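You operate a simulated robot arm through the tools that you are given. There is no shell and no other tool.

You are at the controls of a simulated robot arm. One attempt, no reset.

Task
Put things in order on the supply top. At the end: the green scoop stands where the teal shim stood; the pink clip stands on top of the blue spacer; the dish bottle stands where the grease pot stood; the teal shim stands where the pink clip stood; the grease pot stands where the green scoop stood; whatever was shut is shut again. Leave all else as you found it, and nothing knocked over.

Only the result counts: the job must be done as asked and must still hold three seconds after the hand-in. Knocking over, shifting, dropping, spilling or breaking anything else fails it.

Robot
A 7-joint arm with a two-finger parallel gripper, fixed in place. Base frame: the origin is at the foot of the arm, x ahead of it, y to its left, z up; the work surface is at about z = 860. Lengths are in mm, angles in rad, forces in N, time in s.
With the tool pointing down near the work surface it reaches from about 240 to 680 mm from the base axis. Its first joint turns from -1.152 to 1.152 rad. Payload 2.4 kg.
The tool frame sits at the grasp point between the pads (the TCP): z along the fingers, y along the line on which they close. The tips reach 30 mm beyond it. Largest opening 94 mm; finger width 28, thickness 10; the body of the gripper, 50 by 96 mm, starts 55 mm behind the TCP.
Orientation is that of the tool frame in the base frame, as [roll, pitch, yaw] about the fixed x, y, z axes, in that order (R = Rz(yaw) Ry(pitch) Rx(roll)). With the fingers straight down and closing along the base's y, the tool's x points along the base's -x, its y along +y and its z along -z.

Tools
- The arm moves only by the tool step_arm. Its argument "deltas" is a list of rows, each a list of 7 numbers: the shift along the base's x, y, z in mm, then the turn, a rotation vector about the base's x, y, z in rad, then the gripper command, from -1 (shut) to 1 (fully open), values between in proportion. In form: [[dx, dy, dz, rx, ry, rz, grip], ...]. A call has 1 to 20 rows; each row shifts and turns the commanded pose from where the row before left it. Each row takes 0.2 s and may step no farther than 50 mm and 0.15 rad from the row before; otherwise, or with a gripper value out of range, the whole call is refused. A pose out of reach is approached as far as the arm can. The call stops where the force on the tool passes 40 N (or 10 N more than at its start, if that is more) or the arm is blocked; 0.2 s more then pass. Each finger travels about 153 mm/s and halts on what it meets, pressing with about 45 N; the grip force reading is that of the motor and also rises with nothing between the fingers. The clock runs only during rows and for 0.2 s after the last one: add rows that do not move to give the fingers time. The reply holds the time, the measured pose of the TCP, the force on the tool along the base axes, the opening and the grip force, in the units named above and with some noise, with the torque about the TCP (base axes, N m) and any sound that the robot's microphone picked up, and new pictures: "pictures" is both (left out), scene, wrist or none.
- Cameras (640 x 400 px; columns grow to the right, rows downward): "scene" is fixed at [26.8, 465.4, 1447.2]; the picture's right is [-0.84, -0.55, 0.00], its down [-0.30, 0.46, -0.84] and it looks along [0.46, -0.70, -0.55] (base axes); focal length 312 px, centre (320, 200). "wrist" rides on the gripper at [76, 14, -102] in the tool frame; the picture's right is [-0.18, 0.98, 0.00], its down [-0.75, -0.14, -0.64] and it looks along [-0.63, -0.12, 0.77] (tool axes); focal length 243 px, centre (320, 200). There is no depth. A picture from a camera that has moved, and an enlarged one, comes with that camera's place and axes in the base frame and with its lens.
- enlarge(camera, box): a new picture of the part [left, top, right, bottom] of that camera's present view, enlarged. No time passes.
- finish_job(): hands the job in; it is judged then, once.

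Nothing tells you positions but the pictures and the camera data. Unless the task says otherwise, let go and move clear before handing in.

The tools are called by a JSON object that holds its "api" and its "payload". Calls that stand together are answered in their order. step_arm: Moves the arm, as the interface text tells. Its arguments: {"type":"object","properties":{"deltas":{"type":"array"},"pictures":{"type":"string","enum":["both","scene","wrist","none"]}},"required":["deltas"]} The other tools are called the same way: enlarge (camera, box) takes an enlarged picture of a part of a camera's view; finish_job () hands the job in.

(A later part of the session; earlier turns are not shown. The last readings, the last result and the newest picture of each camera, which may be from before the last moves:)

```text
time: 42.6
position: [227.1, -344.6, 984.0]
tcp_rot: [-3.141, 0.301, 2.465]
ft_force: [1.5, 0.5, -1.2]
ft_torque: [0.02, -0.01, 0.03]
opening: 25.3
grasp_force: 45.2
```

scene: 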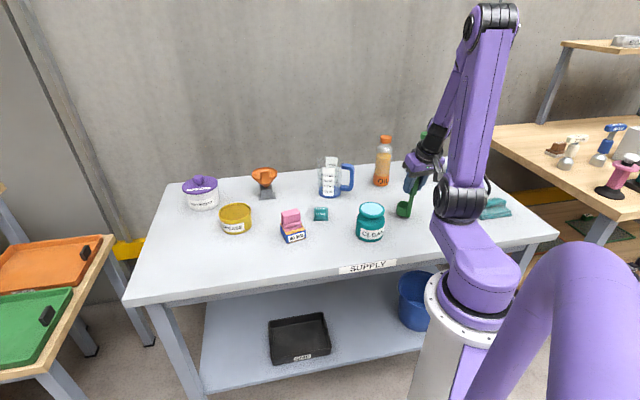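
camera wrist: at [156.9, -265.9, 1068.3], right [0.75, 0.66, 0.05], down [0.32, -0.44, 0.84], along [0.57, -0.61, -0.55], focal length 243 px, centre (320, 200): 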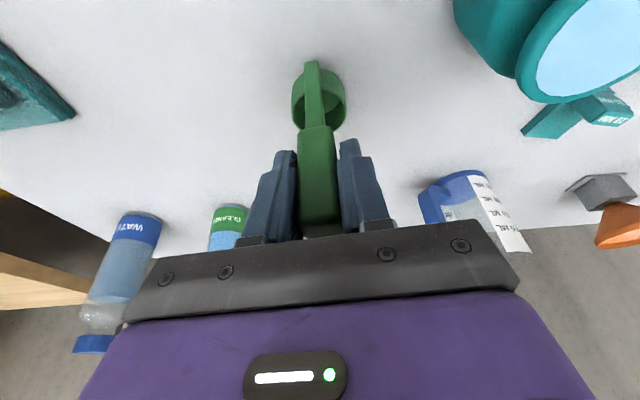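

{"api": "step_arm", "payload": {"deltas": [[0, 0, -0.7, 0, 0, 0, -1], [0, 0, 0, 0, 0, 0, -1]], "pictures": "none"}}

{"api": "step_arm", "payload": {"deltas": [[0, 0, -0.7, 0, 0, 0, -1], [0, 0, 0, 0, 0, 0, -1]], "pictures": "scene"}}

{"api": "enlarge", "payload": {"camera": "scene", "box": [370, 170, 450, 230]}}

```text
time: 43.2
position: [228.0, -344.8, 983.2]
tcp_rot: [3.141, 0.3, 2.465]
ft_force: [-1.0, -0.1, 1.0]
ft_torque: [0.02, 0.0, -0.01]
opening: 25.4
grasp_force: 45.0
```

```text
time: 43.8
position: [227.5, -343.5, 983.2]
tcp_rot: [3.141, 0.302, 2.464]
ft_force: [-2.1, 4.5, 25.2]
ft_torque: [0.37, 0.18, 0.03]
opening: 25.4
grasp_force: 44.7
```

scene: 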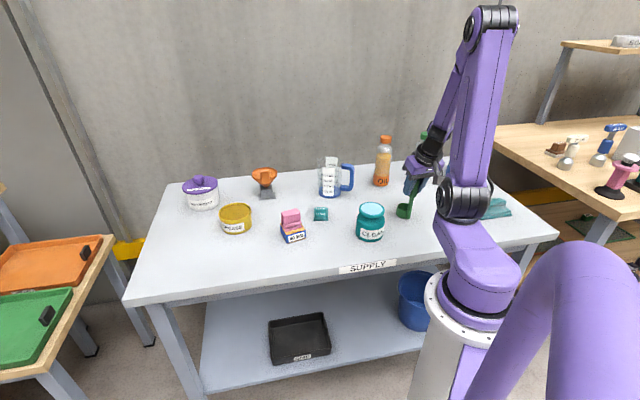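

```text
6.67 times, centred on (410, 200) of scene
camera zoom: at [26.5, 465.8, 1447.1], right [-0.84, -0.55, 0.0], down [-0.3, 0.46, -0.84], along [0.46, -0.7, -0.55], focal length 2076 px, centre (-280, 200)
```

zoom: 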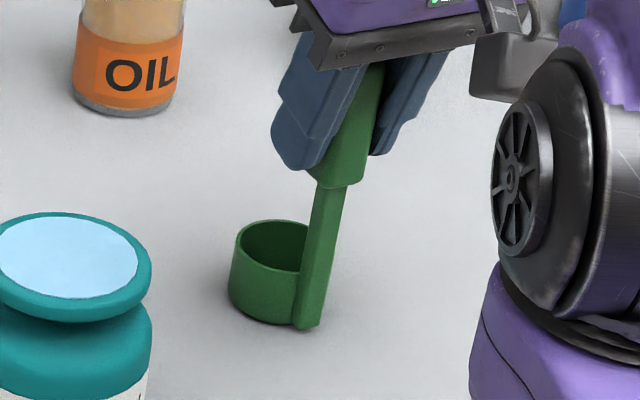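

The scoop has landed (25 N). I'll ease off, open slowly and back away along the tool axis.

{"api": "step_arm", "payload": {"deltas": [[0, 0, 0.9, 0, 0, 0, -1], [0, 0, 0, 0, 0, 0, -0.4], [0, 0, 0, 0, 0, 0, -0.2], [0, 0, 0, 0, 0, 0, 0.3], [0, 0, 0, 0, 0, 0, 0.6], [-4.6, 3.7, 19, 0, 0, 0, 0.6], [-9, 7.4, 38, 0, 0, 0, 0.8], [-9, 7.4, 38, 0, 0, 0, 1], [-6, 5, 30, 0, 0, 0, 1], [0, 0, 0, 0, 0, 0, 1]]}}

{"api": "enlarge", "payload": {"camera": "scene", "box": [370, 150, 470, 230]}}

{"api": "enlarge", "payload": {"camera": "wrist", "box": [200, 40, 440, 230]}}

```text
time: 46.0
position: [198.2, -319.7, 1110.1]
tcp_rot: [3.141, 0.299, 2.462]
ft_force: [-0.3, 0.2, -0.1]
ft_torque: [0.01, -0.02, -0.01]
opening: 94.2
grasp_force: 0.0
camera wrist: at [127.5, -244.1, 1186.8], right [0.75, 0.66, 0.05], down [0.32, -0.44, 0.84], along [0.57, -0.61, -0.55], focal length 243 px, centre (320, 200)
```

scene: 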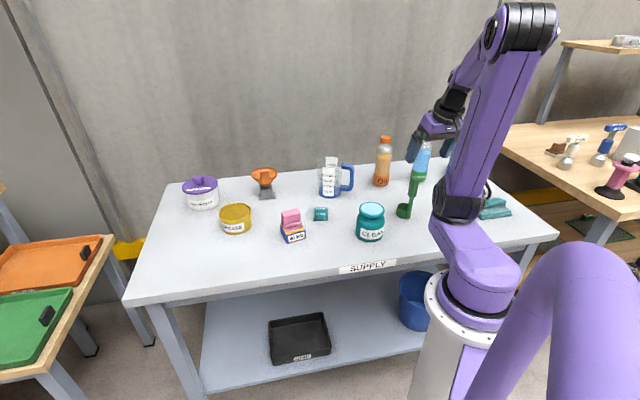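
wrist: 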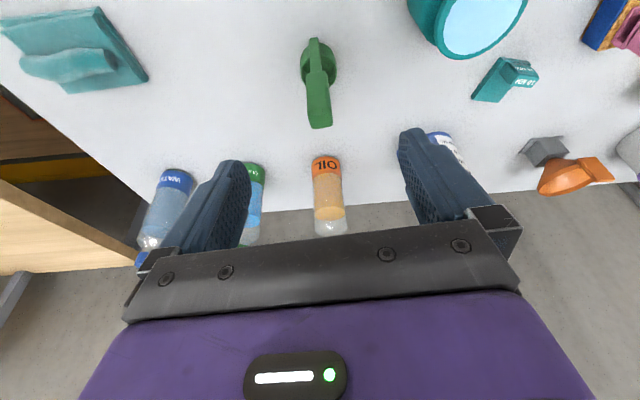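

```text
5.00 times, centred on (420, 190) of scene
camera zoom: at [26.8, 465.4, 1447.2], right [-0.84, -0.55, 0.0], down [-0.3, 0.46, -0.84], along [0.46, -0.7, -0.55], focal length 1557 px, centre (-180, 250)
```

zoom: 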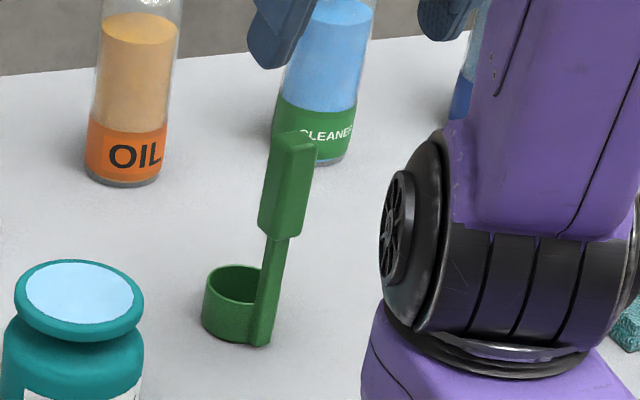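

```text
2.11 times, centred on (320, 135) of wrist
camera zoom: at [127.5, -244.1, 1186.8], right [0.75, 0.66, 0.05], down [0.32, -0.44, 0.84], along [0.57, -0.61, -0.55], focal length 511 px, centre (320, 337)
```

zoom: 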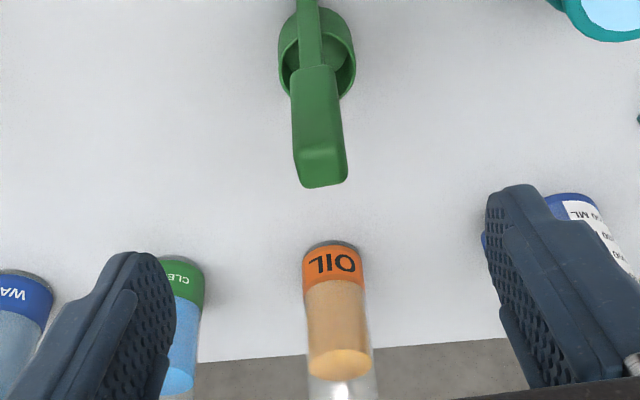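

The scoop stands upright on the shim's old spot. Next is the grease pot. I'll straighten the tool, turn it so the fingers can close along the base's forward direction, and look at the pot's rim from above.

{"api": "step_arm", "payload": {"deltas": [[33, 25, 10, 0.0627, 0.0779, 0, 1], [33, 25, 10, 0.0627, 0.0779, 0, 1], [33, 25, 0, 0.0627, 0.0779, 0, 1], [33, 25, -5, 0, 0, -0.12, 1], [33, 25, -5, 0, 0, -0.12, 1], [33, 25, -5, 0, 0, -0.12, 1], [33, 25, -5, 0, 0, -0.12, 1], [33, 25, -5, 0, 0, -0.12, 1], [33, 25, -5, 0, 0, -0.12, 1], [33, 25, -5, 0, 0, 0, 1], [33, 25, -5, 0, 0, 0, 1], [33, 22, -5, 0, 0, 0, 1], [0, 0, 0, 0, 0, 0, 1]]}}

{"api": "enlarge", "payload": {"camera": "wrist", "box": [160, 0, 480, 230]}}

{"api": "enlarge", "payload": {"camera": "scene", "box": [170, 130, 310, 250]}}

```text
time: 48.8
position: [595.4, -23.1, 1082.9]
tcp_rot: [-3.141, -0.001, 1.744]
ft_force: [-0.6, 0.3, 0.7]
ft_torque: [0.01, -0.02, 0.0]
opening: 94.0
grasp_force: 0.0
camera wrist: at [596.3, 54.4, 1186.2], right [1.0, -0.01, 0.0], down [-0.01, -0.77, 0.64], along [-0.01, -0.64, -0.77], focal length 243 px, centre (320, 200)
```

scene: 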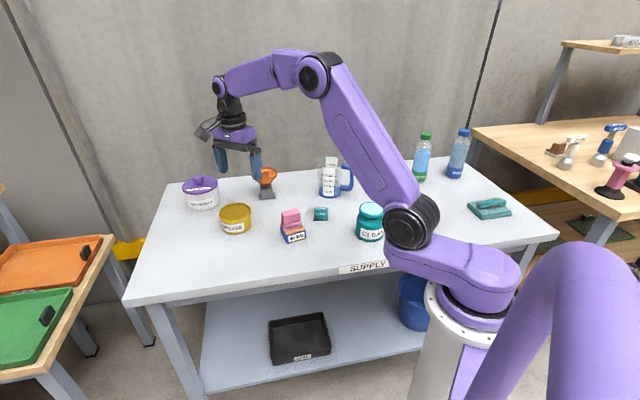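
wrist: 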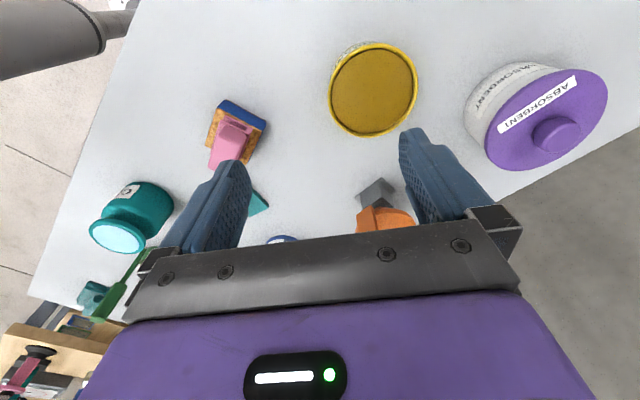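

```text
1.74 times, centred on (320, 115) of wrist
camera zoom: at [596.3, 54.4, 1186.2], right [1.0, -0.01, 0.0], down [-0.01, -0.77, 0.64], along [-0.01, -0.64, -0.77], focal length 422 px, centre (320, 348)
```

zoom: 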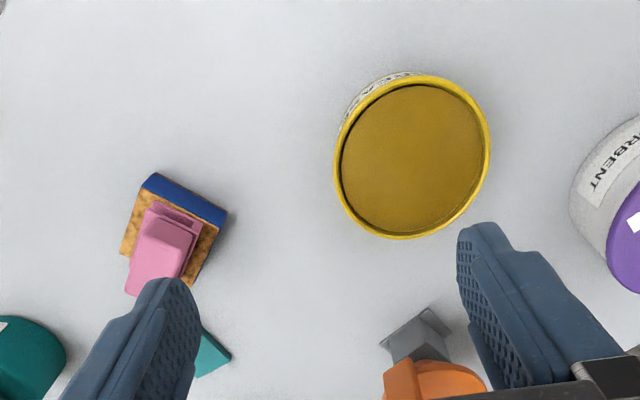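

```text
3.33 times, centred on (240, 190) of scene
camera zoom: at [26.8, 465.4, 1447.2], right [-0.84, -0.55, 0.0], down [-0.3, 0.46, -0.84], along [0.46, -0.7, -0.55], focal length 1038 px, centre (587, 233)
```

zoom: 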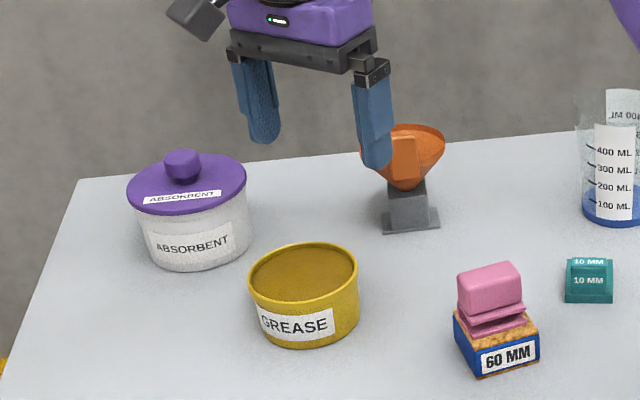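

The pot's rim is about 97 mm across, wider than the 94 mm opening, so I'll have to pinch its wall with one finger inside the rim. I'll come down over the near wall for a close look at the wall and the grease level.

{"api": "step_arm", "payload": {"deltas": [[4, -2, -30, 0, 0, 0, 1], [4, -2, -35, 0, 0, 0, 1], [4, -3, -35, 0, 0, 0, 1], [0, 0, 0, 0, 0, 0, 1]]}}

{"api": "enlarge", "payload": {"camera": "wrist", "box": [230, 30, 470, 230]}}

{"api": "enlarge", "payload": {"camera": "scene", "box": [200, 180, 270, 240]}}

```text
time: 49.8
position: [605.4, -31.7, 983.1]
tcp_rot: [3.14, 0.0, 1.745]
ft_force: [-0.3, -0.6, -0.4]
ft_torque: [0.0, 0.03, -0.01]
opening: 94.3
grasp_force: 0.1
camera wrist: at [608.3, 46.2, 1086.6], right [1.0, -0.01, 0.0], down [-0.01, -0.77, 0.64], along [-0.01, -0.64, -0.77], focal length 243 px, centre (320, 200)
```

scene: 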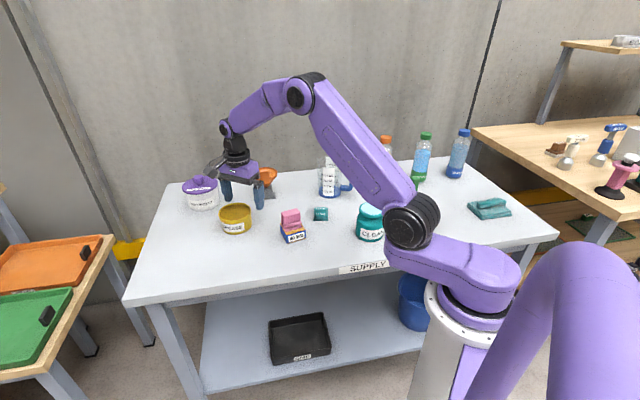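
wrist: 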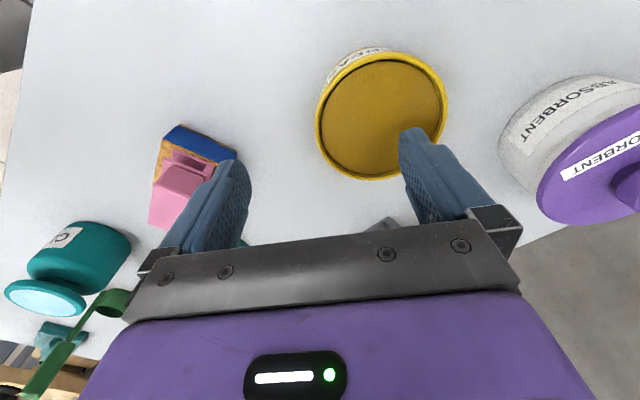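

```text
2.00 times, centred on (350, 130) of wrist
camera zoom: at [608.3, 46.2, 1086.6], right [1.0, -0.01, 0.0], down [-0.01, -0.77, 0.64], along [-0.01, -0.64, -0.77], focal length 485 px, centre (260, 340)
```

zoom: 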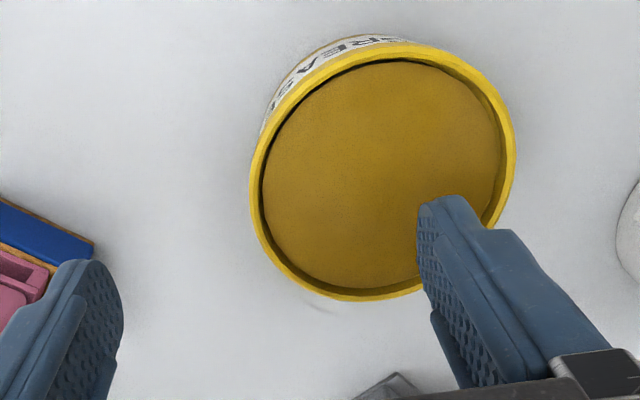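

```text
6.67 times, centred on (235, 210) of scene
camera zoom: at [26.8, 465.4, 1447.2], right [-0.84, -0.55, 0.0], down [-0.3, 0.46, -0.84], along [0.46, -0.7, -0.55], focal length 2076 px, centre (887, 133)
```

zoom: 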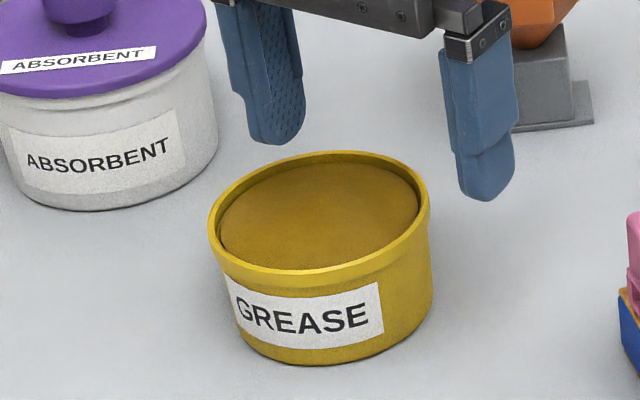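

The rim stands about 5 mm or more above the grease. I'll narrow the opening to about 40 mm, centre over the near wall and come down to just above the rim.

{"api": "step_arm", "payload": {"deltas": [[0, 0, 0, 0, 0, 0, 0.3], [1, 2.5, -5, 0, 0, 0, -0.1], [0, 0, -15, 0, 0, 0, -0.1], [0, 0, -14, 0, 0, 0, -0.1], [0, 0, 0, 0, 0, 0, -0.1]]}}

{"api": "enlarge", "payload": {"camera": "wrist", "box": [230, 60, 470, 240]}}

{"api": "enlarge", "payload": {"camera": "scene", "box": [200, 180, 270, 240]}}

```text
time: 51.0
position: [607.1, -28.6, 949.2]
tcp_rot: [3.139, 0.001, 1.742]
ft_force: [0.0, 0.0, 0.1]
ft_torque: [-0.02, -0.02, 0.01]
opening: 42.5
grasp_force: 0.0
camera wrist: at [609.1, 49.5, 1053.0], right [1.0, -0.01, 0.0], down [-0.01, -0.77, 0.64], along [-0.01, -0.64, -0.77], focal length 243 px, centre (320, 200)
```

scene: 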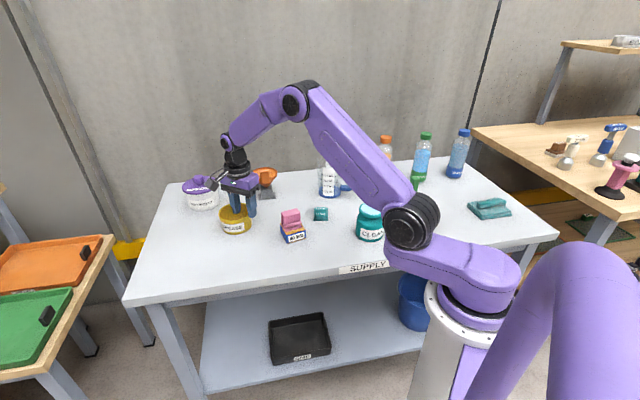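
wrist: 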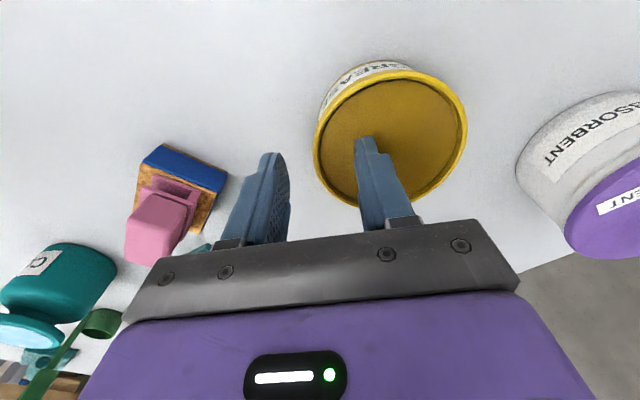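

```text
2.22 times, centred on (350, 150) of wrist
camera zoom: at [609.1, 49.5, 1053.0], right [1.0, -0.01, 0.0], down [-0.01, -0.77, 0.64], along [-0.01, -0.64, -0.77], focal length 539 px, centre (253, 311)
```

zoom: 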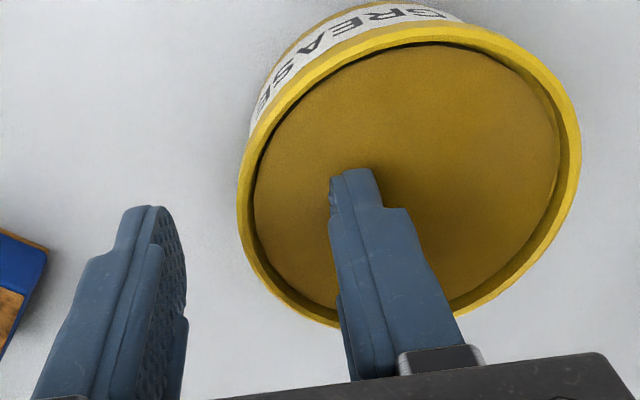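

```text
6.67 times, centred on (235, 210) of scene
camera zoom: at [26.8, 465.4, 1447.2], right [-0.84, -0.55, 0.0], down [-0.3, 0.46, -0.84], along [0.46, -0.7, -0.55], focal length 2076 px, centre (887, 133)
```

zoom: 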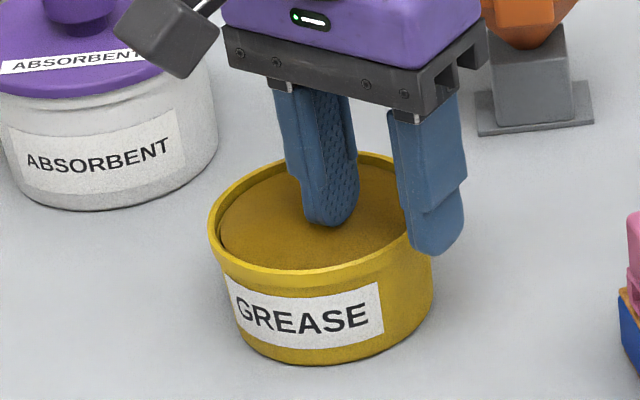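

The fingers straddle the near wall and are lined up with the pot's centre. I'll lower in small steps, feeling for the grease.

{"api": "step_arm", "payload": {"deltas": [[0.3, 1.2, -5, 0, 0, 0, -0.1], [0, 0, -4, 0, 0, 0, -0.1], [0, 0, 0, 0, 0, 0, -0.1]], "pictures": "none"}}

{"api": "step_arm", "payload": {"deltas": [[0, 0, -2, 0, 0, 0, -0.1], [0, 0, 0, 0, 0, 0, -0.1]], "pictures": "both"}}

{"api": "enlarge", "payload": {"camera": "scene", "box": [200, 180, 270, 240]}}

{"api": "enlarge", "payload": {"camera": "wrist", "box": [250, 90, 450, 240]}}

```text
time: 51.8
position: [609.7, -26.9, 940.9]
tcp_rot: [3.139, -0.001, 1.743]
ft_force: [-0.5, 0.7, 5.4]
ft_torque: [0.05, -0.06, -0.03]
opening: 41.8
grasp_force: 0.0
```

```text
time: 52.4
position: [610.2, -26.5, 940.8]
tcp_rot: [3.133, 0.001, 1.745]
ft_force: [-3.1, 1.6, 26.8]
ft_torque: [0.23, -0.5, 0.02]
opening: 40.3
grasp_force: 0.1
camera wrist: at [610.1, 50.7, 1044.2], right [1.0, -0.01, 0.01], down [-0.01, -0.77, 0.64], along [0.0, -0.64, -0.77], focal length 243 px, centre (320, 200)
```

scene: 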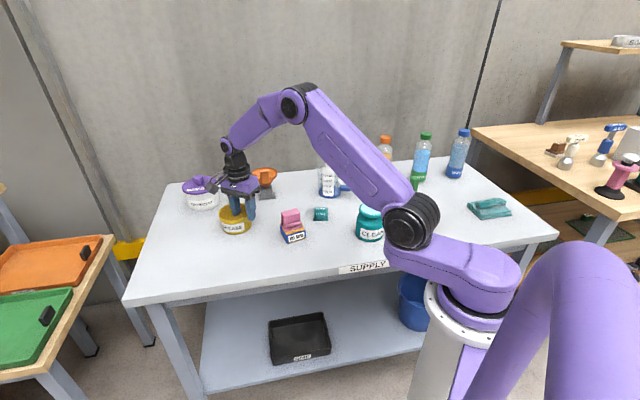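
wrist: 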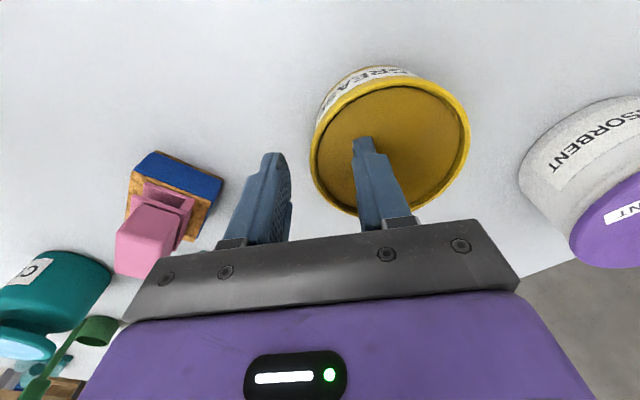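

```text
6.67 times, centred on (235, 210) of scene
camera zoom: at [26.1, 465.4, 1447.2], right [-0.84, -0.55, 0.0], down [-0.3, 0.46, -0.84], along [0.46, -0.7, -0.55], focal length 2076 px, centre (887, 133)
```

zoom: 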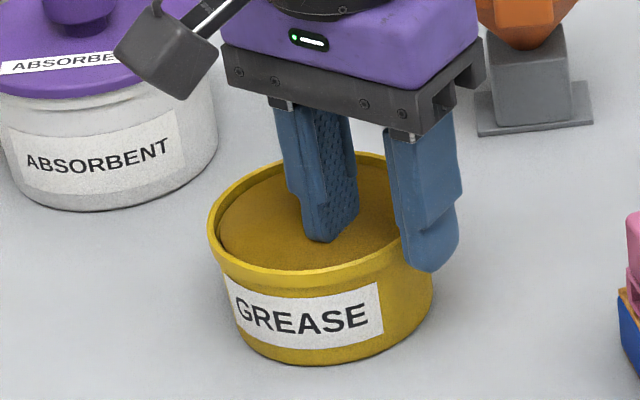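

```text
2.67 times, centred on (350, 165) of wrist
camera zoom: at [610.1, 50.7, 1044.2], right [1.0, -0.01, 0.01], down [-0.01, -0.77, 0.64], along [0.0, -0.64, -0.77], focal length 647 px, centre (240, 293)
```

zoom: 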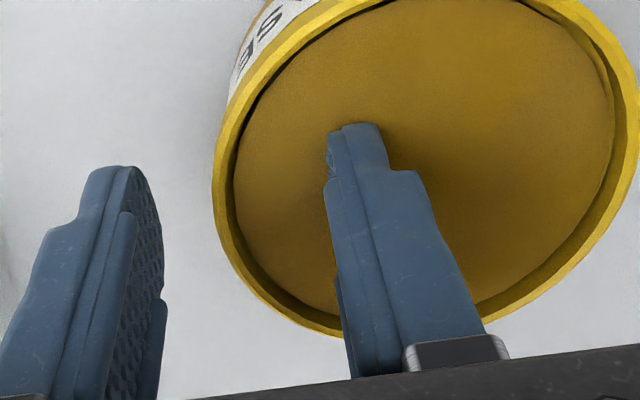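

The fingertip rests on the grease surface at about z = 910, so only about 6 mm of wall can be pinched. I'll ease up slightly so nothing presses, then close on the wall. The pot only needs to travel about 155 mm over clear table, so I can move it barely off the surface.

{"api": "step_arm", "payload": {"deltas": [[0, 0, 2.2, 0, 0, 0, -0.1], [0, 0, 0, 0, 0, 0, -0.1]], "pictures": "none"}}

```text
time: 53.0
position: [608.3, -27.2, 941.0]
tcp_rot: [3.139, 0.002, 1.744]
ft_force: [1.5, -0.3, 19.9]
ft_torque: [0.16, -0.51, 0.04]
opening: 42.6
grasp_force: 0.3
```

{"api": "step_arm", "payload": {"deltas": [[0, 0, 1.5, 0, 0, 0, -0.1], [0, 0, 0, 0, 0, 0, -0.1]], "pictures": "none"}}

```text
time: 53.6
position: [607.5, -27.1, 942.1]
tcp_rot: [-3.141, 0.001, 1.744]
ft_force: [3.5, -0.5, 5.8]
ft_torque: [0.0, -0.23, -0.05]
opening: 44.3
grasp_force: 1.8
```

{"api": "step_arm", "payload": {"deltas": [[0, 0, 0.8, 0, 0, 0, -0.1], [0, 0, 0, 0, 0, 0, -0.1]], "pictures": "both"}}

{"api": "enlarge", "payload": {"camera": "wrist", "box": [250, 90, 450, 240]}}

{"api": "enlarge", "payload": {"camera": "scene", "box": [205, 185, 265, 237]}}

```text
time: 54.2
position: [608.2, -27.5, 943.1]
tcp_rot: [-3.14, 0.0, 1.744]
ft_force: [0.2, -1.0, 0.0]
ft_torque: [0.02, 0.0, -0.01]
opening: 42.4
grasp_force: 0.1
camera wrist: at [609.3, 51.0, 1045.7], right [1.0, -0.01, 0.0], down [-0.01, -0.77, 0.64], along [-0.01, -0.64, -0.77], focal length 243 px, centre (320, 200)
```

scene: 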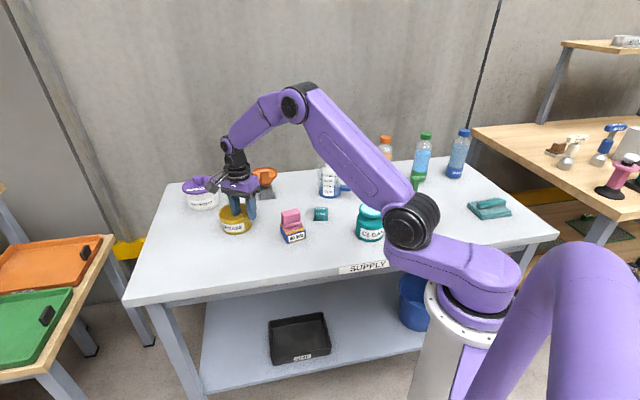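
wrist: 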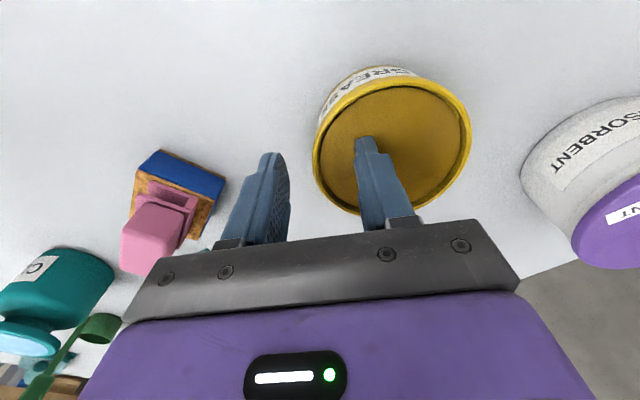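

```text
2.67 times, centred on (350, 165) of wrist
camera zoom: at [609.3, 51.0, 1045.7], right [1.0, -0.01, 0.0], down [-0.01, -0.77, 0.64], along [-0.01, -0.64, -0.77], focal length 647 px, centre (240, 293)
```

zoom: 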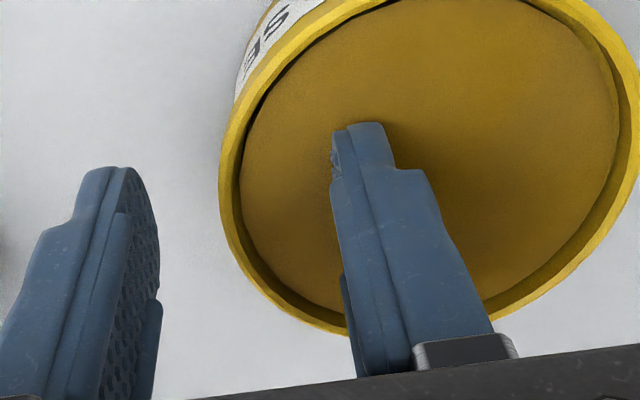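

```text
7.69 times, centred on (235, 211) of scene
camera zoom: at [26.8, 465.4, 1447.2], right [-0.84, -0.55, 0.0], down [-0.3, 0.46, -0.84], along [0.46, -0.7, -0.55], focal length 2396 px, centre (974, 115)
```

zoom: 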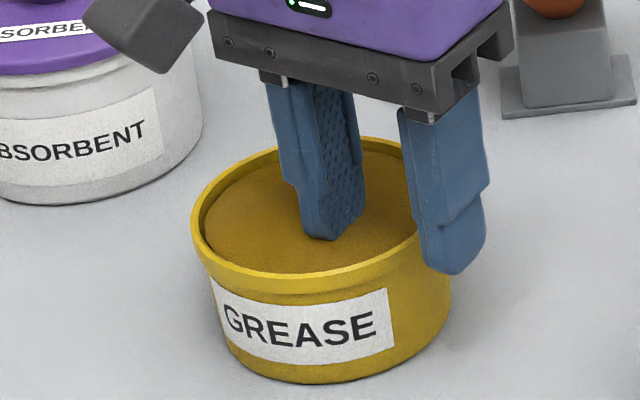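

No contact force now, with the tips just above the grease. The grease looks slightly lower at its edge, so I'll bring the fingers close to the wall without touching, then feel how far down I can go there.

{"api": "step_arm", "payload": {"deltas": [[0, 0, 0, 0, 0, 0, -0.5], [0, 0, 0, 0, 0, 0, -0.66], [0, 0, 0, 0, 0, 0, -0.66]]}}

{"api": "enlarge", "payload": {"camera": "wrist", "box": [250, 90, 450, 240]}}

{"api": "enlarge", "payload": {"camera": "scene", "box": [205, 185, 265, 237]}}

```text
time: 55.0
position: [608.3, -26.3, 942.1]
tcp_rot: [-3.141, 0.001, 1.742]
ft_force: [-1.2, -0.7, 0.2]
ft_torque: [0.03, 0.03, 0.01]
opening: 16.0
grasp_force: 0.1
camera wrist: at [609.6, 50.8, 1046.3], right [1.0, -0.01, 0.0], down [-0.01, -0.77, 0.64], along [-0.01, -0.64, -0.77], focal length 243 px, centre (320, 200)
```

scene: 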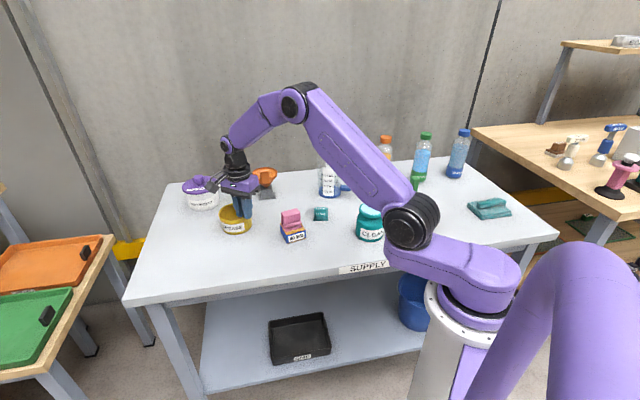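
wrist: 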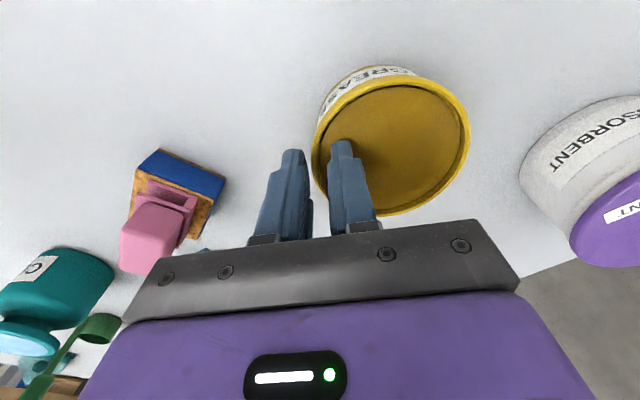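

```text
2.67 times, centred on (350, 165) of wrist
camera zoom: at [609.6, 50.8, 1046.3], right [1.0, -0.01, 0.0], down [-0.01, -0.77, 0.64], along [-0.01, -0.64, -0.77], focal length 647 px, centre (240, 293)
```

zoom: 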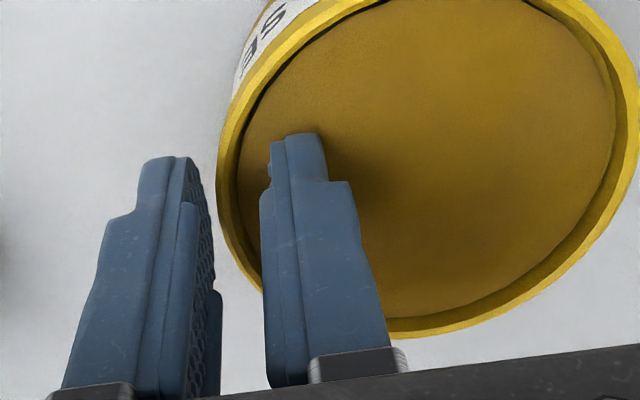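

```text
7.69 times, centred on (235, 211) of scene
camera zoom: at [26.8, 465.4, 1447.2], right [-0.84, -0.55, 0.0], down [-0.3, 0.46, -0.84], along [0.46, -0.7, -0.55], focal length 2396 px, centre (974, 115)
```

zoom: 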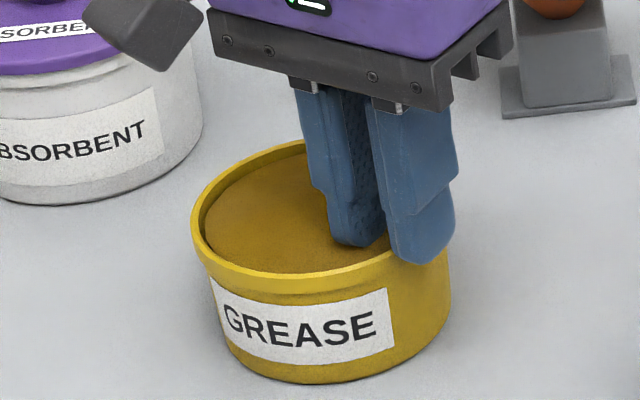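

{"api": "step_arm", "payload": {"deltas": [[0, 0, -1.2, 0, 0, 0, -0.66], [0, 0, 0, 0, 0, 0, -0.66]], "pictures": "none"}}

{"api": "step_arm", "payload": {"deltas": [[0, 0, -1.0, 0, 0, 0, -0.66], [0, 0, 0, 0, 0, 0, -0.66]], "pictures": "none"}}

```text
time: 55.6
position: [607.6, -26.9, 941.1]
tcp_rot: [3.141, 0.0, 1.743]
ft_force: [0.1, 0.1, -0.1]
ft_torque: [-0.02, -0.01, -0.01]
opening: 16.0
grasp_force: 0.0
```

```text
time: 56.2
position: [607.6, -26.2, 940.7]
tcp_rot: [3.14, 0.0, 1.743]
ft_force: [0.7, 0.5, 3.4]
ft_torque: [0.04, -0.03, 0.0]
opening: 15.7
grasp_force: 0.2
```

The tip just touches the grease near the wall. I'll lift half a millimetre and close on the wall.

{"api": "step_arm", "payload": {"deltas": [[0, 0, 0.6, 0, 0, 0, -0.66], [0, 0, 0, 0, 0, 0, -0.8], [0, 0, 0, 0, 0, 0, -1], [0, 0, 0, 0, 0, 0, -1], [0, 0, 0, 0, 0, 0, -1]]}}

{"api": "enlarge", "payload": {"camera": "wrist", "box": [250, 90, 450, 240]}}

{"api": "enlarge", "payload": {"camera": "scene", "box": [205, 185, 265, 237]}}

```text
time: 57.4
position: [608.2, -25.6, 942.2]
tcp_rot: [3.141, 0.001, 1.743]
ft_force: [-0.5, 0.1, 0.2]
ft_torque: [0.08, -0.06, 0.03]
opening: 4.1
grasp_force: 39.2
camera wrist: at [609.5, 50.9, 1044.9], right [1.0, -0.01, 0.0], down [-0.01, -0.77, 0.64], along [-0.01, -0.64, -0.77], focal length 243 px, centre (320, 200)
```

scene: 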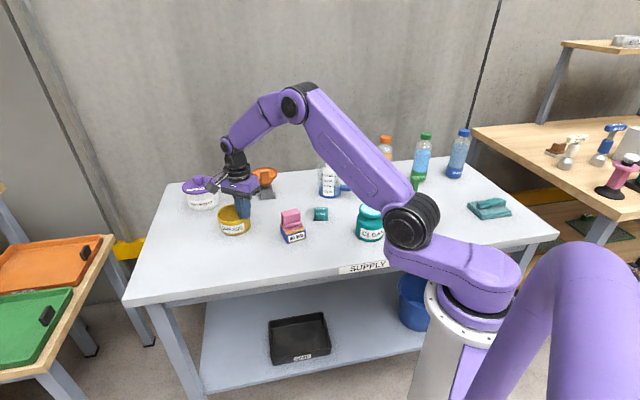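
wrist: 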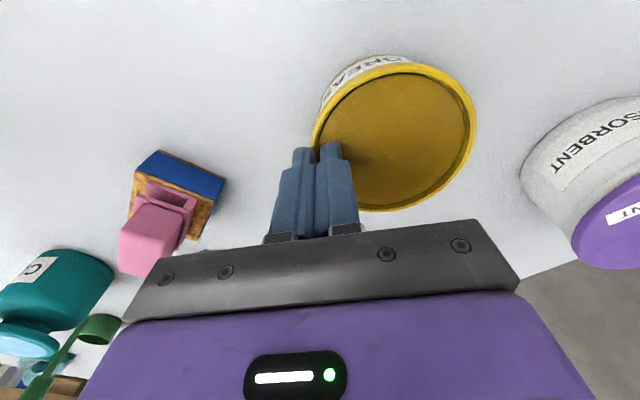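

```text
2.67 times, centred on (350, 165) of wrist
camera zoom: at [609.5, 50.9, 1044.9], right [1.0, -0.01, 0.0], down [-0.01, -0.77, 0.64], along [-0.01, -0.64, -0.77], focal length 647 px, centre (240, 293)
```

zoom: 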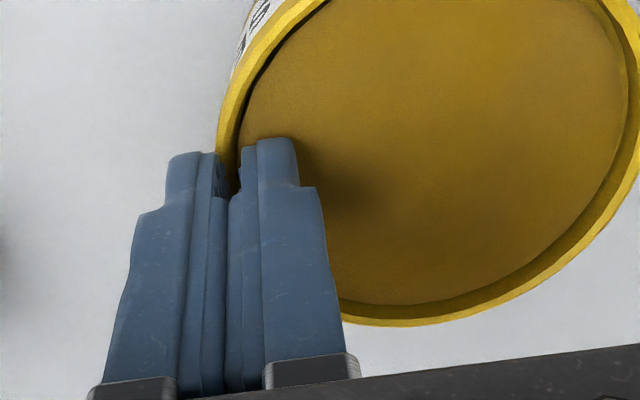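

```text
7.69 times, centred on (235, 211) of scene
camera zoom: at [26.8, 465.4, 1447.2], right [-0.84, -0.55, 0.0], down [-0.3, 0.46, -0.84], along [0.46, -0.7, -0.55], focal length 2396 px, centre (974, 115)
```

zoom: 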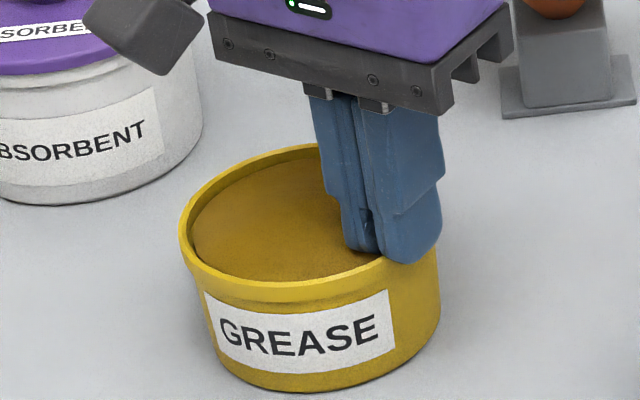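

The wall is pinched (4.1 mm, 39 N). I'll try a 3 mm lift and look at how the pot behaves.

{"api": "step_arm", "payload": {"deltas": [[0, 0, 1.5, 0, 0, 0, -1], [0, 0, 1.5, 0, 0, 0, -1], [0, 0, 0, 0, 0, 0, -1]]}}

{"api": "enlarge", "payload": {"camera": "scene", "box": [205, 185, 265, 237]}}

{"api": "enlarge", "payload": {"camera": "wrist", "box": [250, 40, 490, 240]}}

```text
time: 58.2
position: [607.8, -28.0, 944.6]
tcp_rot: [3.14, 0.002, 1.744]
ft_force: [-0.9, 0.6, -2.4]
ft_torque: [-0.03, 0.1, 0.04]
opening: 3.9
grasp_force: 38.1
camera wrist: at [610.0, 50.5, 1048.1], right [1.0, -0.01, 0.0], down [-0.01, -0.77, 0.64], along [-0.01, -0.64, -0.77], focal length 243 px, centre (320, 200)
```

scene: 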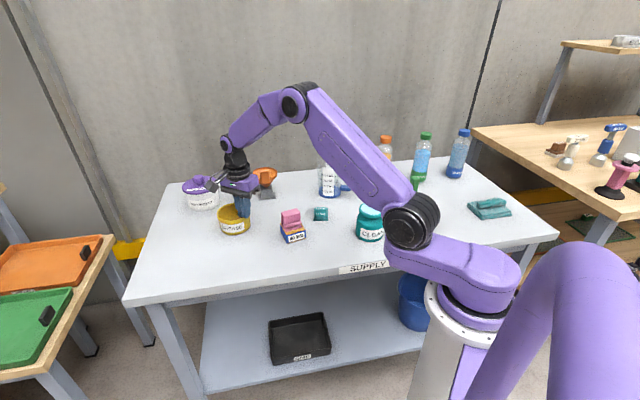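
wrist: 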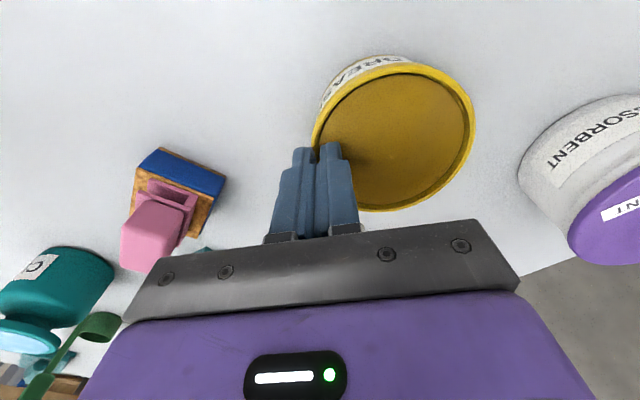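

```text
7.69 times, centred on (235, 211) of scene
camera zoom: at [26.8, 465.4, 1447.2], right [-0.84, -0.55, 0.0], down [-0.3, 0.46, -0.84], along [0.46, -0.7, -0.55], focal length 2396 px, centre (974, 115)
```

zoom: 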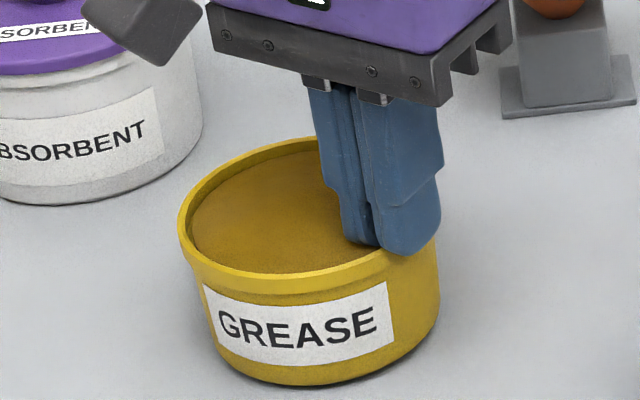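

```text
2.00 times, centred on (370, 140) of wrist
camera zoom: at [610.0, 50.5, 1048.1], right [1.0, -0.01, 0.0], down [-0.01, -0.77, 0.64], along [-0.01, -0.64, -0.77], focal length 485 px, centre (220, 320)
```

zoom: 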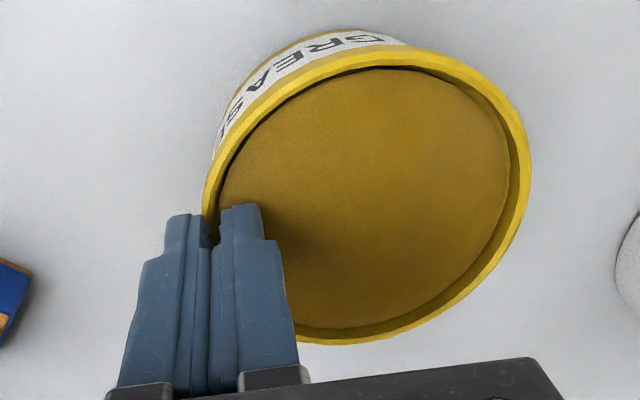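

The pot is fully carried: about 2.4 N, level, and not slipping. I'll raise it a few more millimetres and move it slowly across the clear table to the scoop's old spot near (708, 124).

{"api": "step_arm", "payload": {"deltas": [[0, 0, 2, 0, 0, 0, -1], [0, 0, 3, 0, 0, 0, -1], [0, 0, 2, 0, 0, 0, -1], [2, 5, 0, 0, 0, 0, -1], [4, 10, 0, 0, 0, 0, -1], [5, 12, 0, 0, 0, 0, -1], [5, 12, 0, 0, 0, 0, -1], [5, 12, 0, 0, 0, 0, -1], [5, 12, 0, 0, 0, 0, -1], [4, 10, 0, 0, 0, 0, -1], [0, 0, 0, 0, 0, 0, -1]]}}

{"api": "enlarge", "payload": {"camera": "scene", "box": [150, 170, 270, 260]}}

```text
time: 60.6
position: [638.8, 44.8, 950.5]
tcp_rot: [3.141, 0.001, 1.744]
ft_force: [0.3, -0.3, -2.1]
ft_torque: [-0.03, 0.14, 0.02]
opening: 3.6
grasp_force: 38.7
camera wrist: at [639.8, 123.7, 1055.0], right [1.0, -0.01, 0.0], down [-0.01, -0.77, 0.64], along [-0.01, -0.64, -0.77], focal length 243 px, centre (320, 200)
```

scene: 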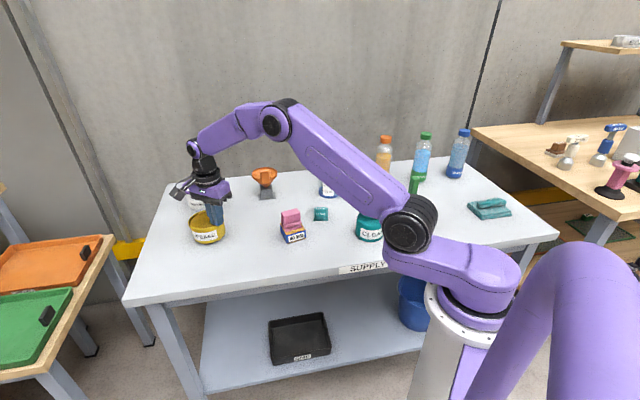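
wrist: 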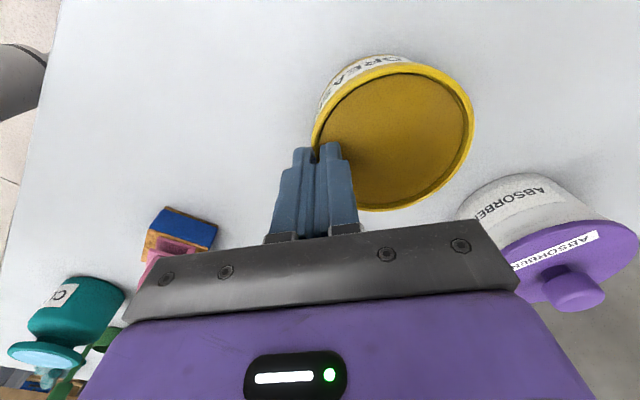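

```text
4.44 times, centred on (210, 215) of scene
camera zoom: at [26.8, 465.4, 1447.2], right [-0.84, -0.55, 0.0], down [-0.3, 0.46, -0.84], along [0.46, -0.7, -0.55], focal length 1384 px, centre (809, 133)
```

zoom: 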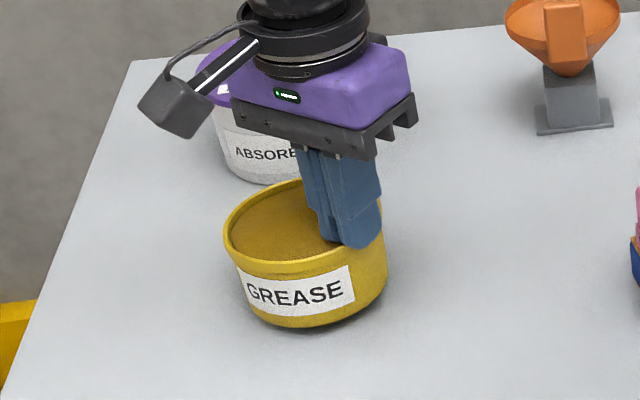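

The pot is level and secure about 10 mm above the table. I'll continue to the target.

{"api": "step_arm", "payload": {"deltas": [[3, 8, 0, 0, 0, 0, -1], [4, 11, 0, 0, 0, 0, -1], [4, 11, 0, 0, 0, 0, -1], [4, 11, 0, 0, 0, 0, -1], [4, 11, 0, 0, 0, 0, -1], [4, 11, 0, 0, 0, 0, -1], [4, 10, 0, 0, 0, 0, -1], [0, 0, 0, 0, 0, 0, -1]]}}

{"api": "enlarge", "payload": {"camera": "scene", "box": [130, 180, 250, 270]}}

{"api": "enlarge", "payload": {"camera": "wrist", "box": [250, 40, 490, 240]}}

```text
time: 62.4
position: [665.0, 119.3, 952.4]
tcp_rot: [3.14, 0.001, 1.743]
ft_force: [0.4, 0.8, -2.4]
ft_torque: [-0.01, 0.13, 0.02]
opening: 3.6
grasp_force: 38.6
camera wrist: at [667.1, 196.3, 1055.8], right [1.0, -0.01, 0.0], down [-0.01, -0.77, 0.64], along [-0.01, -0.64, -0.77], focal length 243 px, centre (320, 200)
```

scene: 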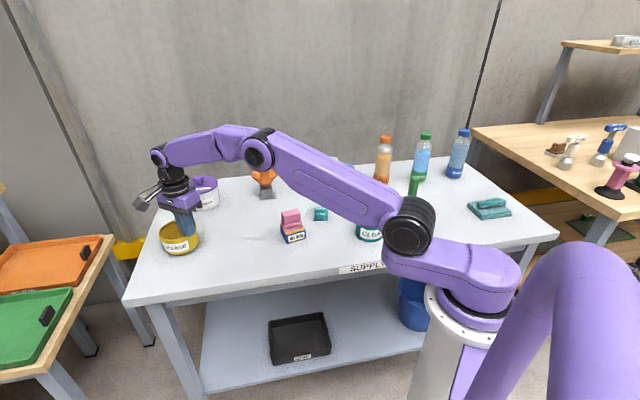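
wrist: 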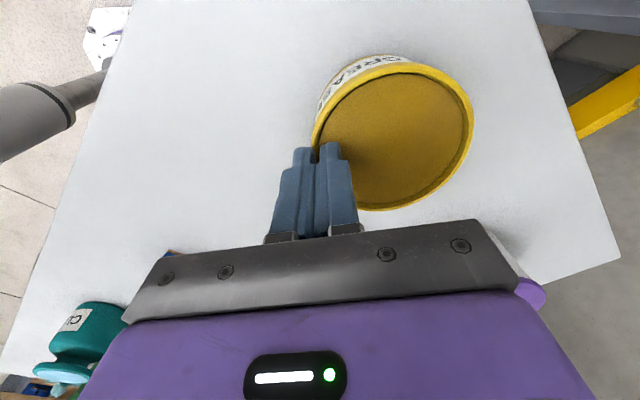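

```text
4.44 times, centred on (190, 225) of scene
camera zoom: at [26.8, 465.4, 1447.2], right [-0.84, -0.55, 0.0], down [-0.3, 0.46, -0.84], along [0.46, -0.7, -0.55], focal length 1384 px, centre (898, 89)
```

zoom: 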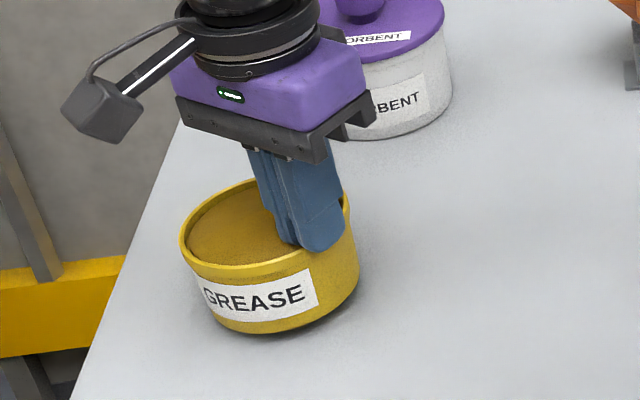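

```text
2.00 times, centred on (370, 140) of wrist
camera zoom: at [667.1, 196.3, 1055.8], right [1.0, -0.01, 0.0], down [-0.01, -0.77, 0.64], along [-0.01, -0.64, -0.77], focal length 485 px, centre (220, 320)
```

zoom: 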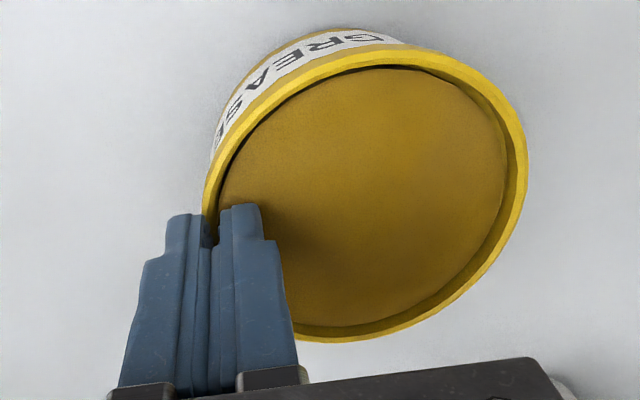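

The pot has arrived. Comparing its base with the scoop's old footprint in the fixed camera, it sits about 10 mm short, so I'll nudge it forward and then lower it.

{"api": "step_arm", "payload": {"deltas": [[5, -2.5, 0, 0, 0, 0, -1], [5, -2.5, 0, 0, 0, 0, -1], [0, 0, -3, 0, 0, 0, -1], [0, 0, -3, 0, 0, 0, -1], [0, 0, 0, 0, 0, 0, -1]]}}

{"api": "enlarge", "payload": {"camera": "scene", "box": [140, 190, 220, 260]}}

```text
time: 63.6
position: [673.9, 113.9, 945.3]
tcp_rot: [3.141, 0.001, 1.744]
ft_force: [0.4, 0.3, -2.9]
ft_torque: [-0.02, 0.08, 0.01]
opening: 3.8
grasp_force: 38.1
camera wrist: at [676.6, 191.6, 1048.6], right [1.0, -0.01, 0.0], down [-0.01, -0.77, 0.64], along [-0.01, -0.64, -0.77], focal length 243 px, centre (320, 200)
```

scene: 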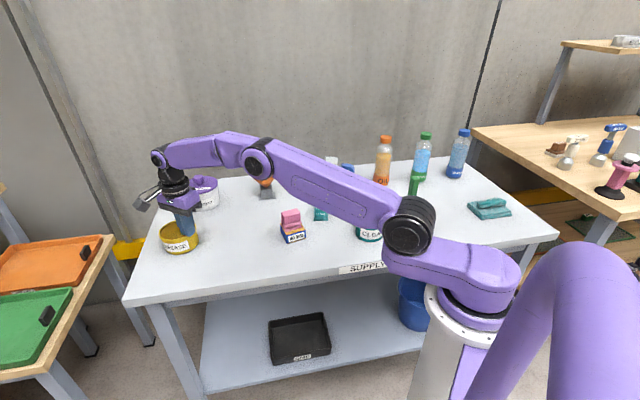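
wrist: 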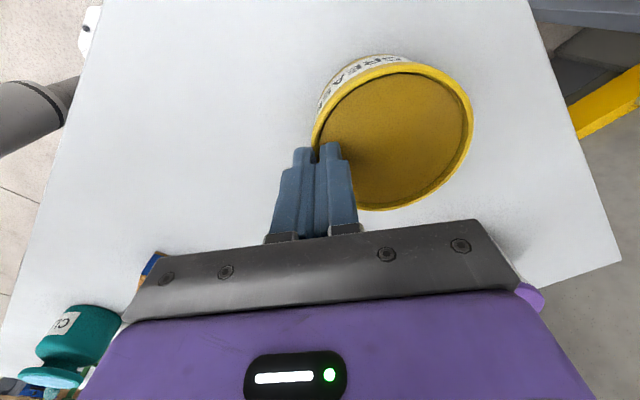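

```text
5.71 times, centred on (180, 225) of scene
camera zoom: at [26.8, 465.4, 1447.2], right [-0.84, -0.55, 0.0], down [-0.3, 0.46, -0.84], along [0.46, -0.7, -0.55], focal length 1780 px, centre (1120, 57)
```

zoom: 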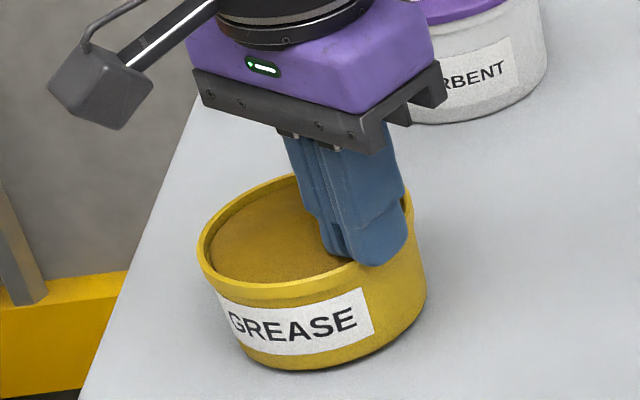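

The pot's base now lines up with the scoop's old footprint within a few millimetres. I'll set it down in small steps.

{"api": "step_arm", "payload": {"deltas": [[2, -1, 0, 0, 0, 0, -1], [0, 0, -1.5, 0, 0, 0, -1], [0, 0, 0, 0, 0, 0, -1]], "pictures": "none"}}

{"api": "step_arm", "payload": {"deltas": [[0, 0, -1, 0, 0, 0, -1], [0, 0, 0, 0, 0, 0, -1]], "pictures": "none"}}

```text
time: 64.4
position: [677.5, 113.8, 943.9]
tcp_rot: [3.14, -0.001, 1.744]
ft_force: [0.3, -0.1, -1.7]
ft_torque: [0.0, 0.05, -0.01]
opening: 3.6
grasp_force: 37.8
```

```text
time: 65.0
position: [677.2, 113.2, 944.6]
tcp_rot: [3.139, -0.002, 1.744]
ft_force: [-1.4, -0.6, 3.9]
ft_torque: [-0.02, -0.33, 0.0]
opening: 3.8
grasp_force: 37.7
```

The far edge has touched. One more small step to let it sit flat.

{"api": "step_arm", "payload": {"deltas": [[0, 0, -0.7, 0, 0, 0, -1], [0, 0, 0, 0, 0, 0, -1]], "pictures": "scene"}}

{"api": "enlarge", "payload": {"camera": "scene", "box": [140, 190, 220, 260]}}

```text
time: 65.6
position: [676.4, 113.2, 941.7]
tcp_rot: [3.139, 0.001, 1.744]
ft_force: [-3.7, -0.3, 4.2]
ft_torque: [-0.14, -0.25, -0.07]
opening: 3.3
grasp_force: 38.1
```

scene: 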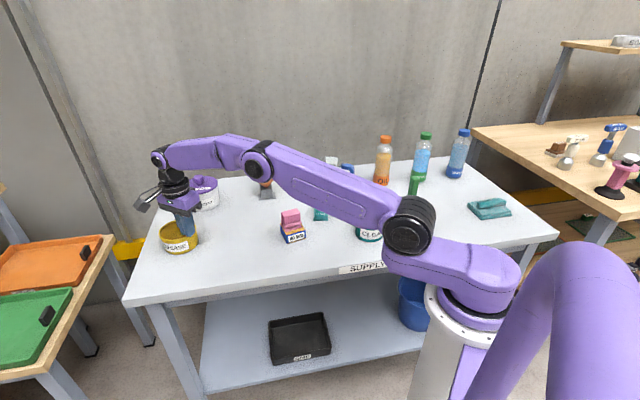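

```text
5.71 times, centred on (180, 225) of scene
camera zoom: at [26.6, 465.4, 1447.3], right [-0.84, -0.55, 0.0], down [-0.3, 0.46, -0.84], along [0.46, -0.7, -0.55], focal length 1780 px, centre (1120, 57)
```

zoom: 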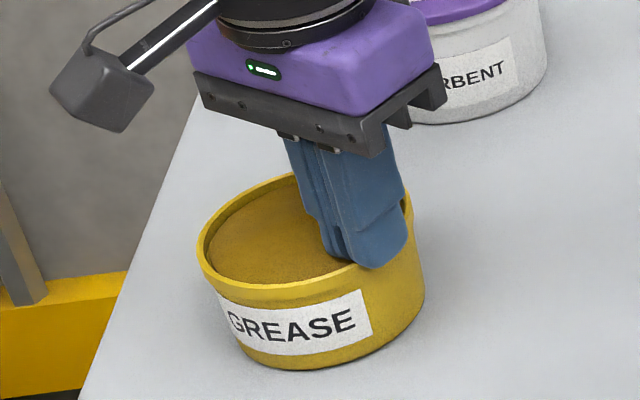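

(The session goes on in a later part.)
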